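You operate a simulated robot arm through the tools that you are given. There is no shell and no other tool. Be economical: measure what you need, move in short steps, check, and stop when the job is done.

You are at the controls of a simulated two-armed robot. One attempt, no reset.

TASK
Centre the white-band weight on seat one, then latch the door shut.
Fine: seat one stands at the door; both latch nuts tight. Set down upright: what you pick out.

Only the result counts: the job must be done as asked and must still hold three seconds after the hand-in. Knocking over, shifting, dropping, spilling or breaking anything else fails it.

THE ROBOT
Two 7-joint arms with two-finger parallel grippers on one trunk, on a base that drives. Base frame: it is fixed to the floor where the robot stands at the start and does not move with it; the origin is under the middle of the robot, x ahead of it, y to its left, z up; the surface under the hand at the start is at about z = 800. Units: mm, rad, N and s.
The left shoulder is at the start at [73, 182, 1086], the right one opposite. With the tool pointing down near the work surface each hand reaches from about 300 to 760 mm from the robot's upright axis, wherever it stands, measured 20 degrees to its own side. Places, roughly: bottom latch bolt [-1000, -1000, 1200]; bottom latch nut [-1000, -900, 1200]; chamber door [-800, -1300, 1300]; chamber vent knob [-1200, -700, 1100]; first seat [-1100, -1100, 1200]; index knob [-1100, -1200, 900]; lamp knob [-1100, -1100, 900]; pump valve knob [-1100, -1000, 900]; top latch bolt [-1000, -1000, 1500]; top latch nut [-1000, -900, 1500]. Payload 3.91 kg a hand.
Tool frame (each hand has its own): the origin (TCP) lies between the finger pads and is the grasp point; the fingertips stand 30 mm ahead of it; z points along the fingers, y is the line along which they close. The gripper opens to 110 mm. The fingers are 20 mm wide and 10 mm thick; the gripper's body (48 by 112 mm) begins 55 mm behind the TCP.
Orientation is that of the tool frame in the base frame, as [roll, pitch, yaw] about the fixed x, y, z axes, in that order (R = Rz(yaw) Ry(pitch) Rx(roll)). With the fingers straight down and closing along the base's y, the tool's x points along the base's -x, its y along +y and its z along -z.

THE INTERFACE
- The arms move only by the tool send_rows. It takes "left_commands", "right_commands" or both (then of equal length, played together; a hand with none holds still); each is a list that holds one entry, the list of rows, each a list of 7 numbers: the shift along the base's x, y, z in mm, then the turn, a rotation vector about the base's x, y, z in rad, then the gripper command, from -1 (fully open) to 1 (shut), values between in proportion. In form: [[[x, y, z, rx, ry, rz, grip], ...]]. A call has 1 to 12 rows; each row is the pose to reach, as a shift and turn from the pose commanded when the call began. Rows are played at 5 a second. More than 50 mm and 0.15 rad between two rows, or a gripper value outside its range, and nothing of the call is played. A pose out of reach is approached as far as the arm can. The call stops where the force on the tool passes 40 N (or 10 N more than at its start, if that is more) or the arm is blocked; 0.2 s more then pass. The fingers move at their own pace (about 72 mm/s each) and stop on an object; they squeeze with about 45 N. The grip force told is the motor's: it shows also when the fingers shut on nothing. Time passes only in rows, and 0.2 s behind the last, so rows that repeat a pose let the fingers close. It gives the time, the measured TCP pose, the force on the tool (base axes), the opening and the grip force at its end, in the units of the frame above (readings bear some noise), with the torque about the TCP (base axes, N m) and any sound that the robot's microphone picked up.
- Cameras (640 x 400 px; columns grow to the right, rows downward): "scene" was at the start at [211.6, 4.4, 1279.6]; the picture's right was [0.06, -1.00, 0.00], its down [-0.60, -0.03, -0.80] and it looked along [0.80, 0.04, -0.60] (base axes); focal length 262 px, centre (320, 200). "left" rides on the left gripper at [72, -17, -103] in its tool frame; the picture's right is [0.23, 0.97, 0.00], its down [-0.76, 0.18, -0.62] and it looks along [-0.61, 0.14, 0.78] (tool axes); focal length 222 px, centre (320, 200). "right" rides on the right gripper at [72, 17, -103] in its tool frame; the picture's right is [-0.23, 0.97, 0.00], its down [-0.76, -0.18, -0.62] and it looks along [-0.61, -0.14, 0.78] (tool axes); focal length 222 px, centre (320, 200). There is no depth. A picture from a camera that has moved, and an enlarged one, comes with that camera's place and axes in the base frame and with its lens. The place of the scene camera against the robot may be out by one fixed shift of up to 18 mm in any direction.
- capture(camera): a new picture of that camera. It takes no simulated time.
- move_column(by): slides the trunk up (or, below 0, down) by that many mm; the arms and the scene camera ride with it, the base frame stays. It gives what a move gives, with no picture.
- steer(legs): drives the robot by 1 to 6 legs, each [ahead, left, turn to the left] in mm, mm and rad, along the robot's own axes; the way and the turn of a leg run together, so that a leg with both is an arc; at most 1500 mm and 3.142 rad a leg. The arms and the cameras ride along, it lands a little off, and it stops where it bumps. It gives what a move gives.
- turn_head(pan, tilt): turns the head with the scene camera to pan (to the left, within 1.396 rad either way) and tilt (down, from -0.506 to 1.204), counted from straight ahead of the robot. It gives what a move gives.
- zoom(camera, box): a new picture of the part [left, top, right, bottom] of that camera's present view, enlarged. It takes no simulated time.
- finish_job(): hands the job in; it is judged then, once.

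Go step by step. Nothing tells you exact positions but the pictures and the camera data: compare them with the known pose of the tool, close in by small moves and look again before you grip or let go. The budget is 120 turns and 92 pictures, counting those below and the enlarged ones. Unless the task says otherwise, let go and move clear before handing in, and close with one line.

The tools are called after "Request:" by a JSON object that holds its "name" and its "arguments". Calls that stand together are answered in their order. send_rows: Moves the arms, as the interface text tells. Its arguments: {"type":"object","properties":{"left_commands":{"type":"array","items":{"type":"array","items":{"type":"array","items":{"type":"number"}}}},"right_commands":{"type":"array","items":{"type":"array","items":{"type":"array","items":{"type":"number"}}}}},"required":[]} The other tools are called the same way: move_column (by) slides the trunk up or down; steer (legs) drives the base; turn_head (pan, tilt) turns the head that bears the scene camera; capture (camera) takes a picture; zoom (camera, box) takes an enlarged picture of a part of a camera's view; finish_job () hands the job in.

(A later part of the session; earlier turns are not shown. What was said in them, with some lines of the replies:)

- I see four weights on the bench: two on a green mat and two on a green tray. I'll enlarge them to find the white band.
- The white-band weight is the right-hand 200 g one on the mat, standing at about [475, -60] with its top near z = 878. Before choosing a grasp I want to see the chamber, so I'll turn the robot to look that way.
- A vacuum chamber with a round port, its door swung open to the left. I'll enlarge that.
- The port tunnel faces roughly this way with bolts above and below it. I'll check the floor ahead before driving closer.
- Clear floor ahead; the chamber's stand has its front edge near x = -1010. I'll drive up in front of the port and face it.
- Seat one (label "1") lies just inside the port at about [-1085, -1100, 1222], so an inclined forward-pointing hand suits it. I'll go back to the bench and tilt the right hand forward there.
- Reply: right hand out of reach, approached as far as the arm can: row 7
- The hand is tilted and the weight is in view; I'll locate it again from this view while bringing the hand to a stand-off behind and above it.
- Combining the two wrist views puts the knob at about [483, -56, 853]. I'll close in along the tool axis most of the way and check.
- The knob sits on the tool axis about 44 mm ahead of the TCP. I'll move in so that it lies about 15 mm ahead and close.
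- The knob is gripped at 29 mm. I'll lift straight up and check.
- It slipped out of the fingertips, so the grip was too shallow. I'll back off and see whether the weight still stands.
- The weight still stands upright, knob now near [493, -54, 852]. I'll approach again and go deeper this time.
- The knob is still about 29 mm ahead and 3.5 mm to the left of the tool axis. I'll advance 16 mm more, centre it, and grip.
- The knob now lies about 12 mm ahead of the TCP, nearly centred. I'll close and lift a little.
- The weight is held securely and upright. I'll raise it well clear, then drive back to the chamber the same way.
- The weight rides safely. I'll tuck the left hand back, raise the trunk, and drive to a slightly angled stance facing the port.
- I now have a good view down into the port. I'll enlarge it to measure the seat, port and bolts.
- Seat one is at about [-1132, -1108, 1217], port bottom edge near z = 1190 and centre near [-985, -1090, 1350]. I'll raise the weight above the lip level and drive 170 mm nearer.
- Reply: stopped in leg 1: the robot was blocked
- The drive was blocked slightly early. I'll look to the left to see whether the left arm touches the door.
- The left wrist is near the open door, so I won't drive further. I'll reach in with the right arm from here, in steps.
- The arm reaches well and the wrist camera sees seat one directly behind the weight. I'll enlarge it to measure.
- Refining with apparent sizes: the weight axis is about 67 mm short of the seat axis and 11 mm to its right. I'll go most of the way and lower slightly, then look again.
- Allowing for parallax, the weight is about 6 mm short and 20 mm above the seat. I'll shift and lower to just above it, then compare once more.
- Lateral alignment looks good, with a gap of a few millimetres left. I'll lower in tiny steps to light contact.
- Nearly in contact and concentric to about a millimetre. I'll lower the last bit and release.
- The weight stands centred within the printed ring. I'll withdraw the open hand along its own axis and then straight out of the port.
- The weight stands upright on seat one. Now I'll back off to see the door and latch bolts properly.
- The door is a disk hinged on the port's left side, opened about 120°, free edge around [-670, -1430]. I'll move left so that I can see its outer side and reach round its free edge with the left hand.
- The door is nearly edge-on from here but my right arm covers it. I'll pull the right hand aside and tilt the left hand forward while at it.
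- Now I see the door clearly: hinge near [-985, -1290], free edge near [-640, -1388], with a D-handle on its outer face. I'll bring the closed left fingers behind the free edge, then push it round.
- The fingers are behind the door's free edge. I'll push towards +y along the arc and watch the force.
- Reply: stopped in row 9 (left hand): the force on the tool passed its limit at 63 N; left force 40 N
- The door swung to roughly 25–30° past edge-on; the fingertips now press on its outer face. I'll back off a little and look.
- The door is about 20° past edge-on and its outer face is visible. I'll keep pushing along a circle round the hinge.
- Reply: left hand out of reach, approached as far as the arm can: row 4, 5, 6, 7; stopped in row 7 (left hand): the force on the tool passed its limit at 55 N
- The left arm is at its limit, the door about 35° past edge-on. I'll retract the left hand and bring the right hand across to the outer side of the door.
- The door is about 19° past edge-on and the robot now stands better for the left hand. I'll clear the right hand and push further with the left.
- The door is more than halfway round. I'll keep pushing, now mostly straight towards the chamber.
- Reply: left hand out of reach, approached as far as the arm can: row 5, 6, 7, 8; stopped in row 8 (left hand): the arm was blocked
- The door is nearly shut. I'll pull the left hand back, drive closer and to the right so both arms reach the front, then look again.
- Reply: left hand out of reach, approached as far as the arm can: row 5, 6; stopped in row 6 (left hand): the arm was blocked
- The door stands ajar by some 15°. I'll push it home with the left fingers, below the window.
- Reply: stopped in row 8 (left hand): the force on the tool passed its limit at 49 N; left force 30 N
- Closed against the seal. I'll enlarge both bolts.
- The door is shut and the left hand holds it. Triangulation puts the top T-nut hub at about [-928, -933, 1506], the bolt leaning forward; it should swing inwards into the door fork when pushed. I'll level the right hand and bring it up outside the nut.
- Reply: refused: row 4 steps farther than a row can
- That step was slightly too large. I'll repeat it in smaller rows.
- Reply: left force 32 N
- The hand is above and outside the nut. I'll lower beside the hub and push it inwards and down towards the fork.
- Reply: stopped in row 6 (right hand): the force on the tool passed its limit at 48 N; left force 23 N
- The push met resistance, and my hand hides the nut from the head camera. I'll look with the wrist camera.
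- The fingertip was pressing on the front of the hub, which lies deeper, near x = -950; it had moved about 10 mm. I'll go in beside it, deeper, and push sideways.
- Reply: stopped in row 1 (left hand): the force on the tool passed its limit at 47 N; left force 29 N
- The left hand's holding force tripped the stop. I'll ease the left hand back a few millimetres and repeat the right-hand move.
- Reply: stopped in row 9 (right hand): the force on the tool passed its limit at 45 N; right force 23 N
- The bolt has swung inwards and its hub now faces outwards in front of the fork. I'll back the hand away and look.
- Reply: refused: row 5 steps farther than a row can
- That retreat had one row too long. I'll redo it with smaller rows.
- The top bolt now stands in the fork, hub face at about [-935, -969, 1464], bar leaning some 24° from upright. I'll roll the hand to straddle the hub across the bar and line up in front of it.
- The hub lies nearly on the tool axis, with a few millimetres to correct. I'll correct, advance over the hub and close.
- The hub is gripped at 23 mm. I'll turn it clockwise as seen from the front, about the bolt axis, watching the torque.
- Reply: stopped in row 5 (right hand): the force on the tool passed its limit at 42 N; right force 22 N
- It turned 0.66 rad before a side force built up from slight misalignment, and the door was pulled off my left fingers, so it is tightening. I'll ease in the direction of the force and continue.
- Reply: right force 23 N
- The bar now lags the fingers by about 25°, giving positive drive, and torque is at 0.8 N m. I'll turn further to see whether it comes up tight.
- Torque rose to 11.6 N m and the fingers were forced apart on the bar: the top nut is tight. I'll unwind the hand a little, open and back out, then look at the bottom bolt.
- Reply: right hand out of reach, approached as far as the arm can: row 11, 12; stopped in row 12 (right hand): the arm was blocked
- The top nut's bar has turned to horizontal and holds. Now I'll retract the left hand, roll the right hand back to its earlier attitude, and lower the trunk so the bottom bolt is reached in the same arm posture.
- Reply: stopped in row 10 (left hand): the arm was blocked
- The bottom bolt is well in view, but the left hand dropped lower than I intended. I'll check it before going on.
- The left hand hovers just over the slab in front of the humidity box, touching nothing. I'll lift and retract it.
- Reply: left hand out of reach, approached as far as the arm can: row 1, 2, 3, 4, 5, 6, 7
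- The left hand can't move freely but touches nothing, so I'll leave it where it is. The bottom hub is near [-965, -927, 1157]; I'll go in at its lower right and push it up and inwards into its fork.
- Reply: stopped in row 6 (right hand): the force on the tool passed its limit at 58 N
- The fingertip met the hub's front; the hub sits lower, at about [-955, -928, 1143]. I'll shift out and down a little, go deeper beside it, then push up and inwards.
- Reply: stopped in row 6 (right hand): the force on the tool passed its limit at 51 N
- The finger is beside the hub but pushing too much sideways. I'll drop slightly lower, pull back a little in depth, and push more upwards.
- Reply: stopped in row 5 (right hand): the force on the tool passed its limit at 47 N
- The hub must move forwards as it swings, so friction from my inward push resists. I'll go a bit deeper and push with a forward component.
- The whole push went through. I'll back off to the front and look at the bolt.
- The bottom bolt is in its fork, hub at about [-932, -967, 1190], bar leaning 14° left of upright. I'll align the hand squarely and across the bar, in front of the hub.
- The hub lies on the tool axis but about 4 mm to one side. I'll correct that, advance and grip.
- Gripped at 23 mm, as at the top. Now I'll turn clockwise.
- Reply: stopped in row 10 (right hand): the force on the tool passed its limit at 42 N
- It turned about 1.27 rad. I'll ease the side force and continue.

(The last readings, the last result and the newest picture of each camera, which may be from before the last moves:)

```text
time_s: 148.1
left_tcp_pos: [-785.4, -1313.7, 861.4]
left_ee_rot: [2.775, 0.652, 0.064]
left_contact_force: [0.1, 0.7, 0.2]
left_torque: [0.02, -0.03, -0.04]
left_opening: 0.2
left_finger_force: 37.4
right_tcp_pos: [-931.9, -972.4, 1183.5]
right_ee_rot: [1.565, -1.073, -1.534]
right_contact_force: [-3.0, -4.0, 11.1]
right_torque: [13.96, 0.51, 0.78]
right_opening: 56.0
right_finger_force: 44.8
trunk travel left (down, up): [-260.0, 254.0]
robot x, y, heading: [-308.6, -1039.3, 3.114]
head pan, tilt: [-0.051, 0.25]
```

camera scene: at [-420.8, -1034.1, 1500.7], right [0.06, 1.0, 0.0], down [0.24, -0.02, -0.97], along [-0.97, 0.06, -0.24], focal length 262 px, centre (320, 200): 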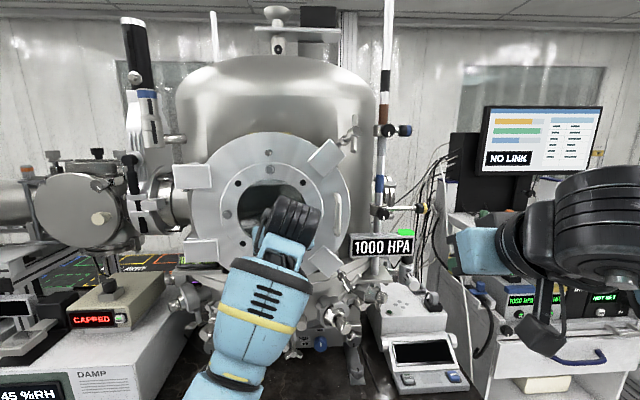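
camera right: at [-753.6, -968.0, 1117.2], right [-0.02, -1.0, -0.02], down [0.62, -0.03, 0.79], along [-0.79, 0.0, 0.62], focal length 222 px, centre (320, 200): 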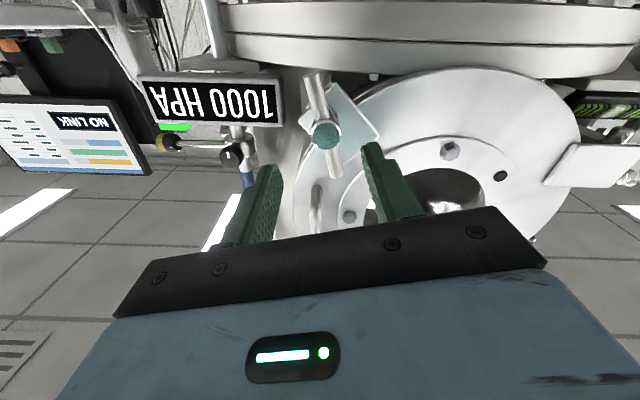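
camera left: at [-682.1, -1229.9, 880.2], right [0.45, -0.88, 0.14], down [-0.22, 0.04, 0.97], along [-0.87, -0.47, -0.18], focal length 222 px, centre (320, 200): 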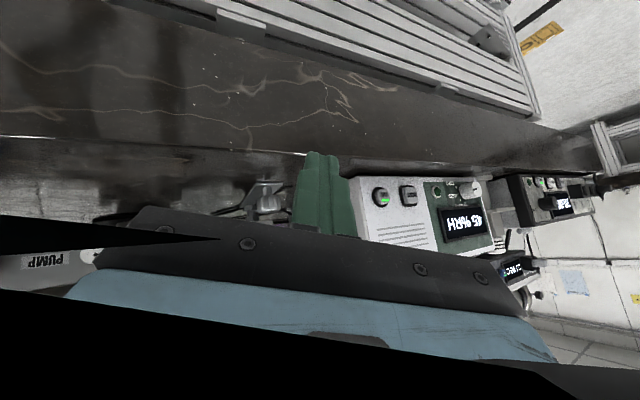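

Torque is 14 N m with the fingers forced apart: the bottom nut is tight as well. I'll unwind, open and back out, then check both.

Request:
{"name": "send_rows", "arguments": {"right_commands": [[[0, 0, 0, 0.14, 0, 0, -0.2], [0, 0, 0, 0.28, 0, 0, -0.3], [0, 0, 0, 0.42, 0, 0, -0.3], [40, 0, 0, 0.5, 0, 0, -0.3], [85, 0, 0, 0.5, 0, 0, -0.3], [110, 35, 0, 0.6, 0, 0, -0.3], [130, 75, 0, 0.7, 0, 0, 0], [150, 110, 0, 0.8, 0, 0, 0]]]}}

Request:
{"name": "turn_head", "arguments": {"pan": -0.05, "tilt": 0}}

Request:
{"name": "zoom", "arguments": {"camera": "scene", "box": [160, 40, 440, 300]}}

```text
time_s: 149.8
left_tcp_pos: [-786.2, -1311.5, 862.2]
left_ee_rot: [2.772, 0.653, 0.064]
left_contact_force: [0.5, 0.6, 0.3]
left_torque: [0.02, 0.03, -0.02]
left_opening: 0.0
left_finger_force: 37.8
right_tcp_pos: [-780.1, -856.2, 1182.9]
right_ee_rot: [1.59, -0.33, -1.557]
right_contact_force: [1.1, 0.0, 0.4]
right_torque: [-0.03, -0.02, 0.01]
right_opening: 55.0
right_finger_force: 0.0
trunk travel left (down, up): [-260.0, 254.0]
robot x, y, heading: [-313.5, -1040.0, 3.119]
head pan, tilt: [-0.051, 0.25]
```

```text
time_s: 150.6
left_tcp_pos: [-785.6, -1311.3, 861.6]
left_ee_rot: [2.771, 0.653, 0.061]
left_contact_force: [-0.4, 1.0, -0.1]
left_torque: [-0.03, 0.03, 0.02]
left_opening: 0.0
left_finger_force: 37.5
right_tcp_pos: [-780.8, -857.2, 1184.6]
right_ee_rot: [1.591, -0.335, -1.556]
right_contact_force: [0.2, -0.2, 0.2]
right_torque: [0.02, -0.01, 0.02]
right_opening: 54.9
right_finger_force: 0.1
trunk travel left (down, up): [-260.0, 254.0]
robot x, y, heading: [-308.8, -1042.3, 3.119]
head pan, tilt: [-0.051, 0.0]
```

```text
1.54 times, centred on (300, 170) of scene
camera zoom: at [-563.4, -1029.9, 1248.2], right [0.07, 1.0, 0.0], down [0.0, 0.0, -1.0], along [-1.0, 0.07, 0.0], focal length 403 px, centre (351, 246)
```

zoom: 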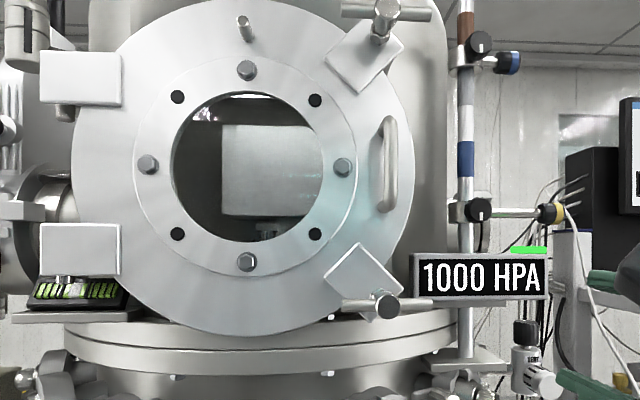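

Both bars are horizontal and the door sits flush. I'll take a last look through the window at the weight.

Request:
{"name": "zoom", "arguments": {"camera": "scene", "box": [230, 90, 310, 155]}}

```text
6.15 times, centred on (270, 122) of scene
camera zoom: at [-563.4, -1029.9, 1248.2], right [0.07, 1.0, 0.0], down [0.0, 0.0, -1.0], along [-1.0, 0.07, 0.0], focal length 1611 px, centre (628, 677)
```

zoom: 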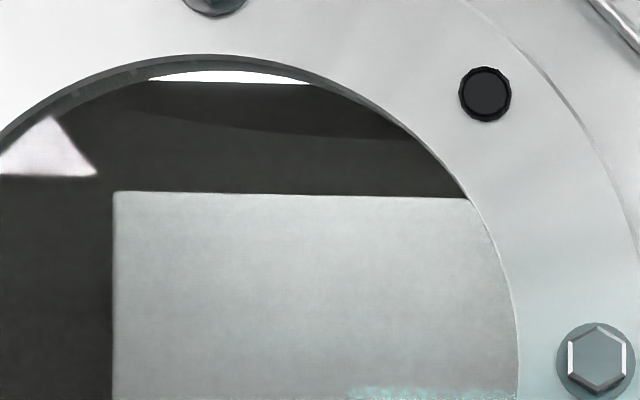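

I aimed too high, so I'll take one more look lower in the window.

Request:
{"name": "zoom", "arguments": {"camera": "scene", "box": [235, 140, 325, 205]}}

```text
6.15 times, centred on (280, 172) of scene
camera zoom: at [-563.4, -1029.9, 1248.2], right [0.07, 1.0, 0.0], down [0.0, 0.0, -1.0], along [-1.0, 0.07, 0.0], focal length 1611 px, centre (566, 369)
```

zoom: 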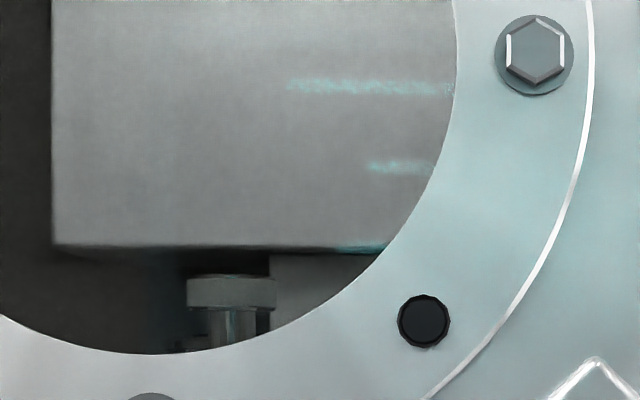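

The knob of the weight shows upright behind the window, the door is flush, both nuts are tight and both hands are clear. I'm handing in.

Request:
{"name": "finish_job", "arguments": {}}

```text
The job is handed in.
```

I set the white-band 200 g weight upright on seat one, centred to about 1 mm by the wrist camera. The door is closed, both latch nuts are tight (about 12 N m top, 14 N m bottom), and I have handed the job in.
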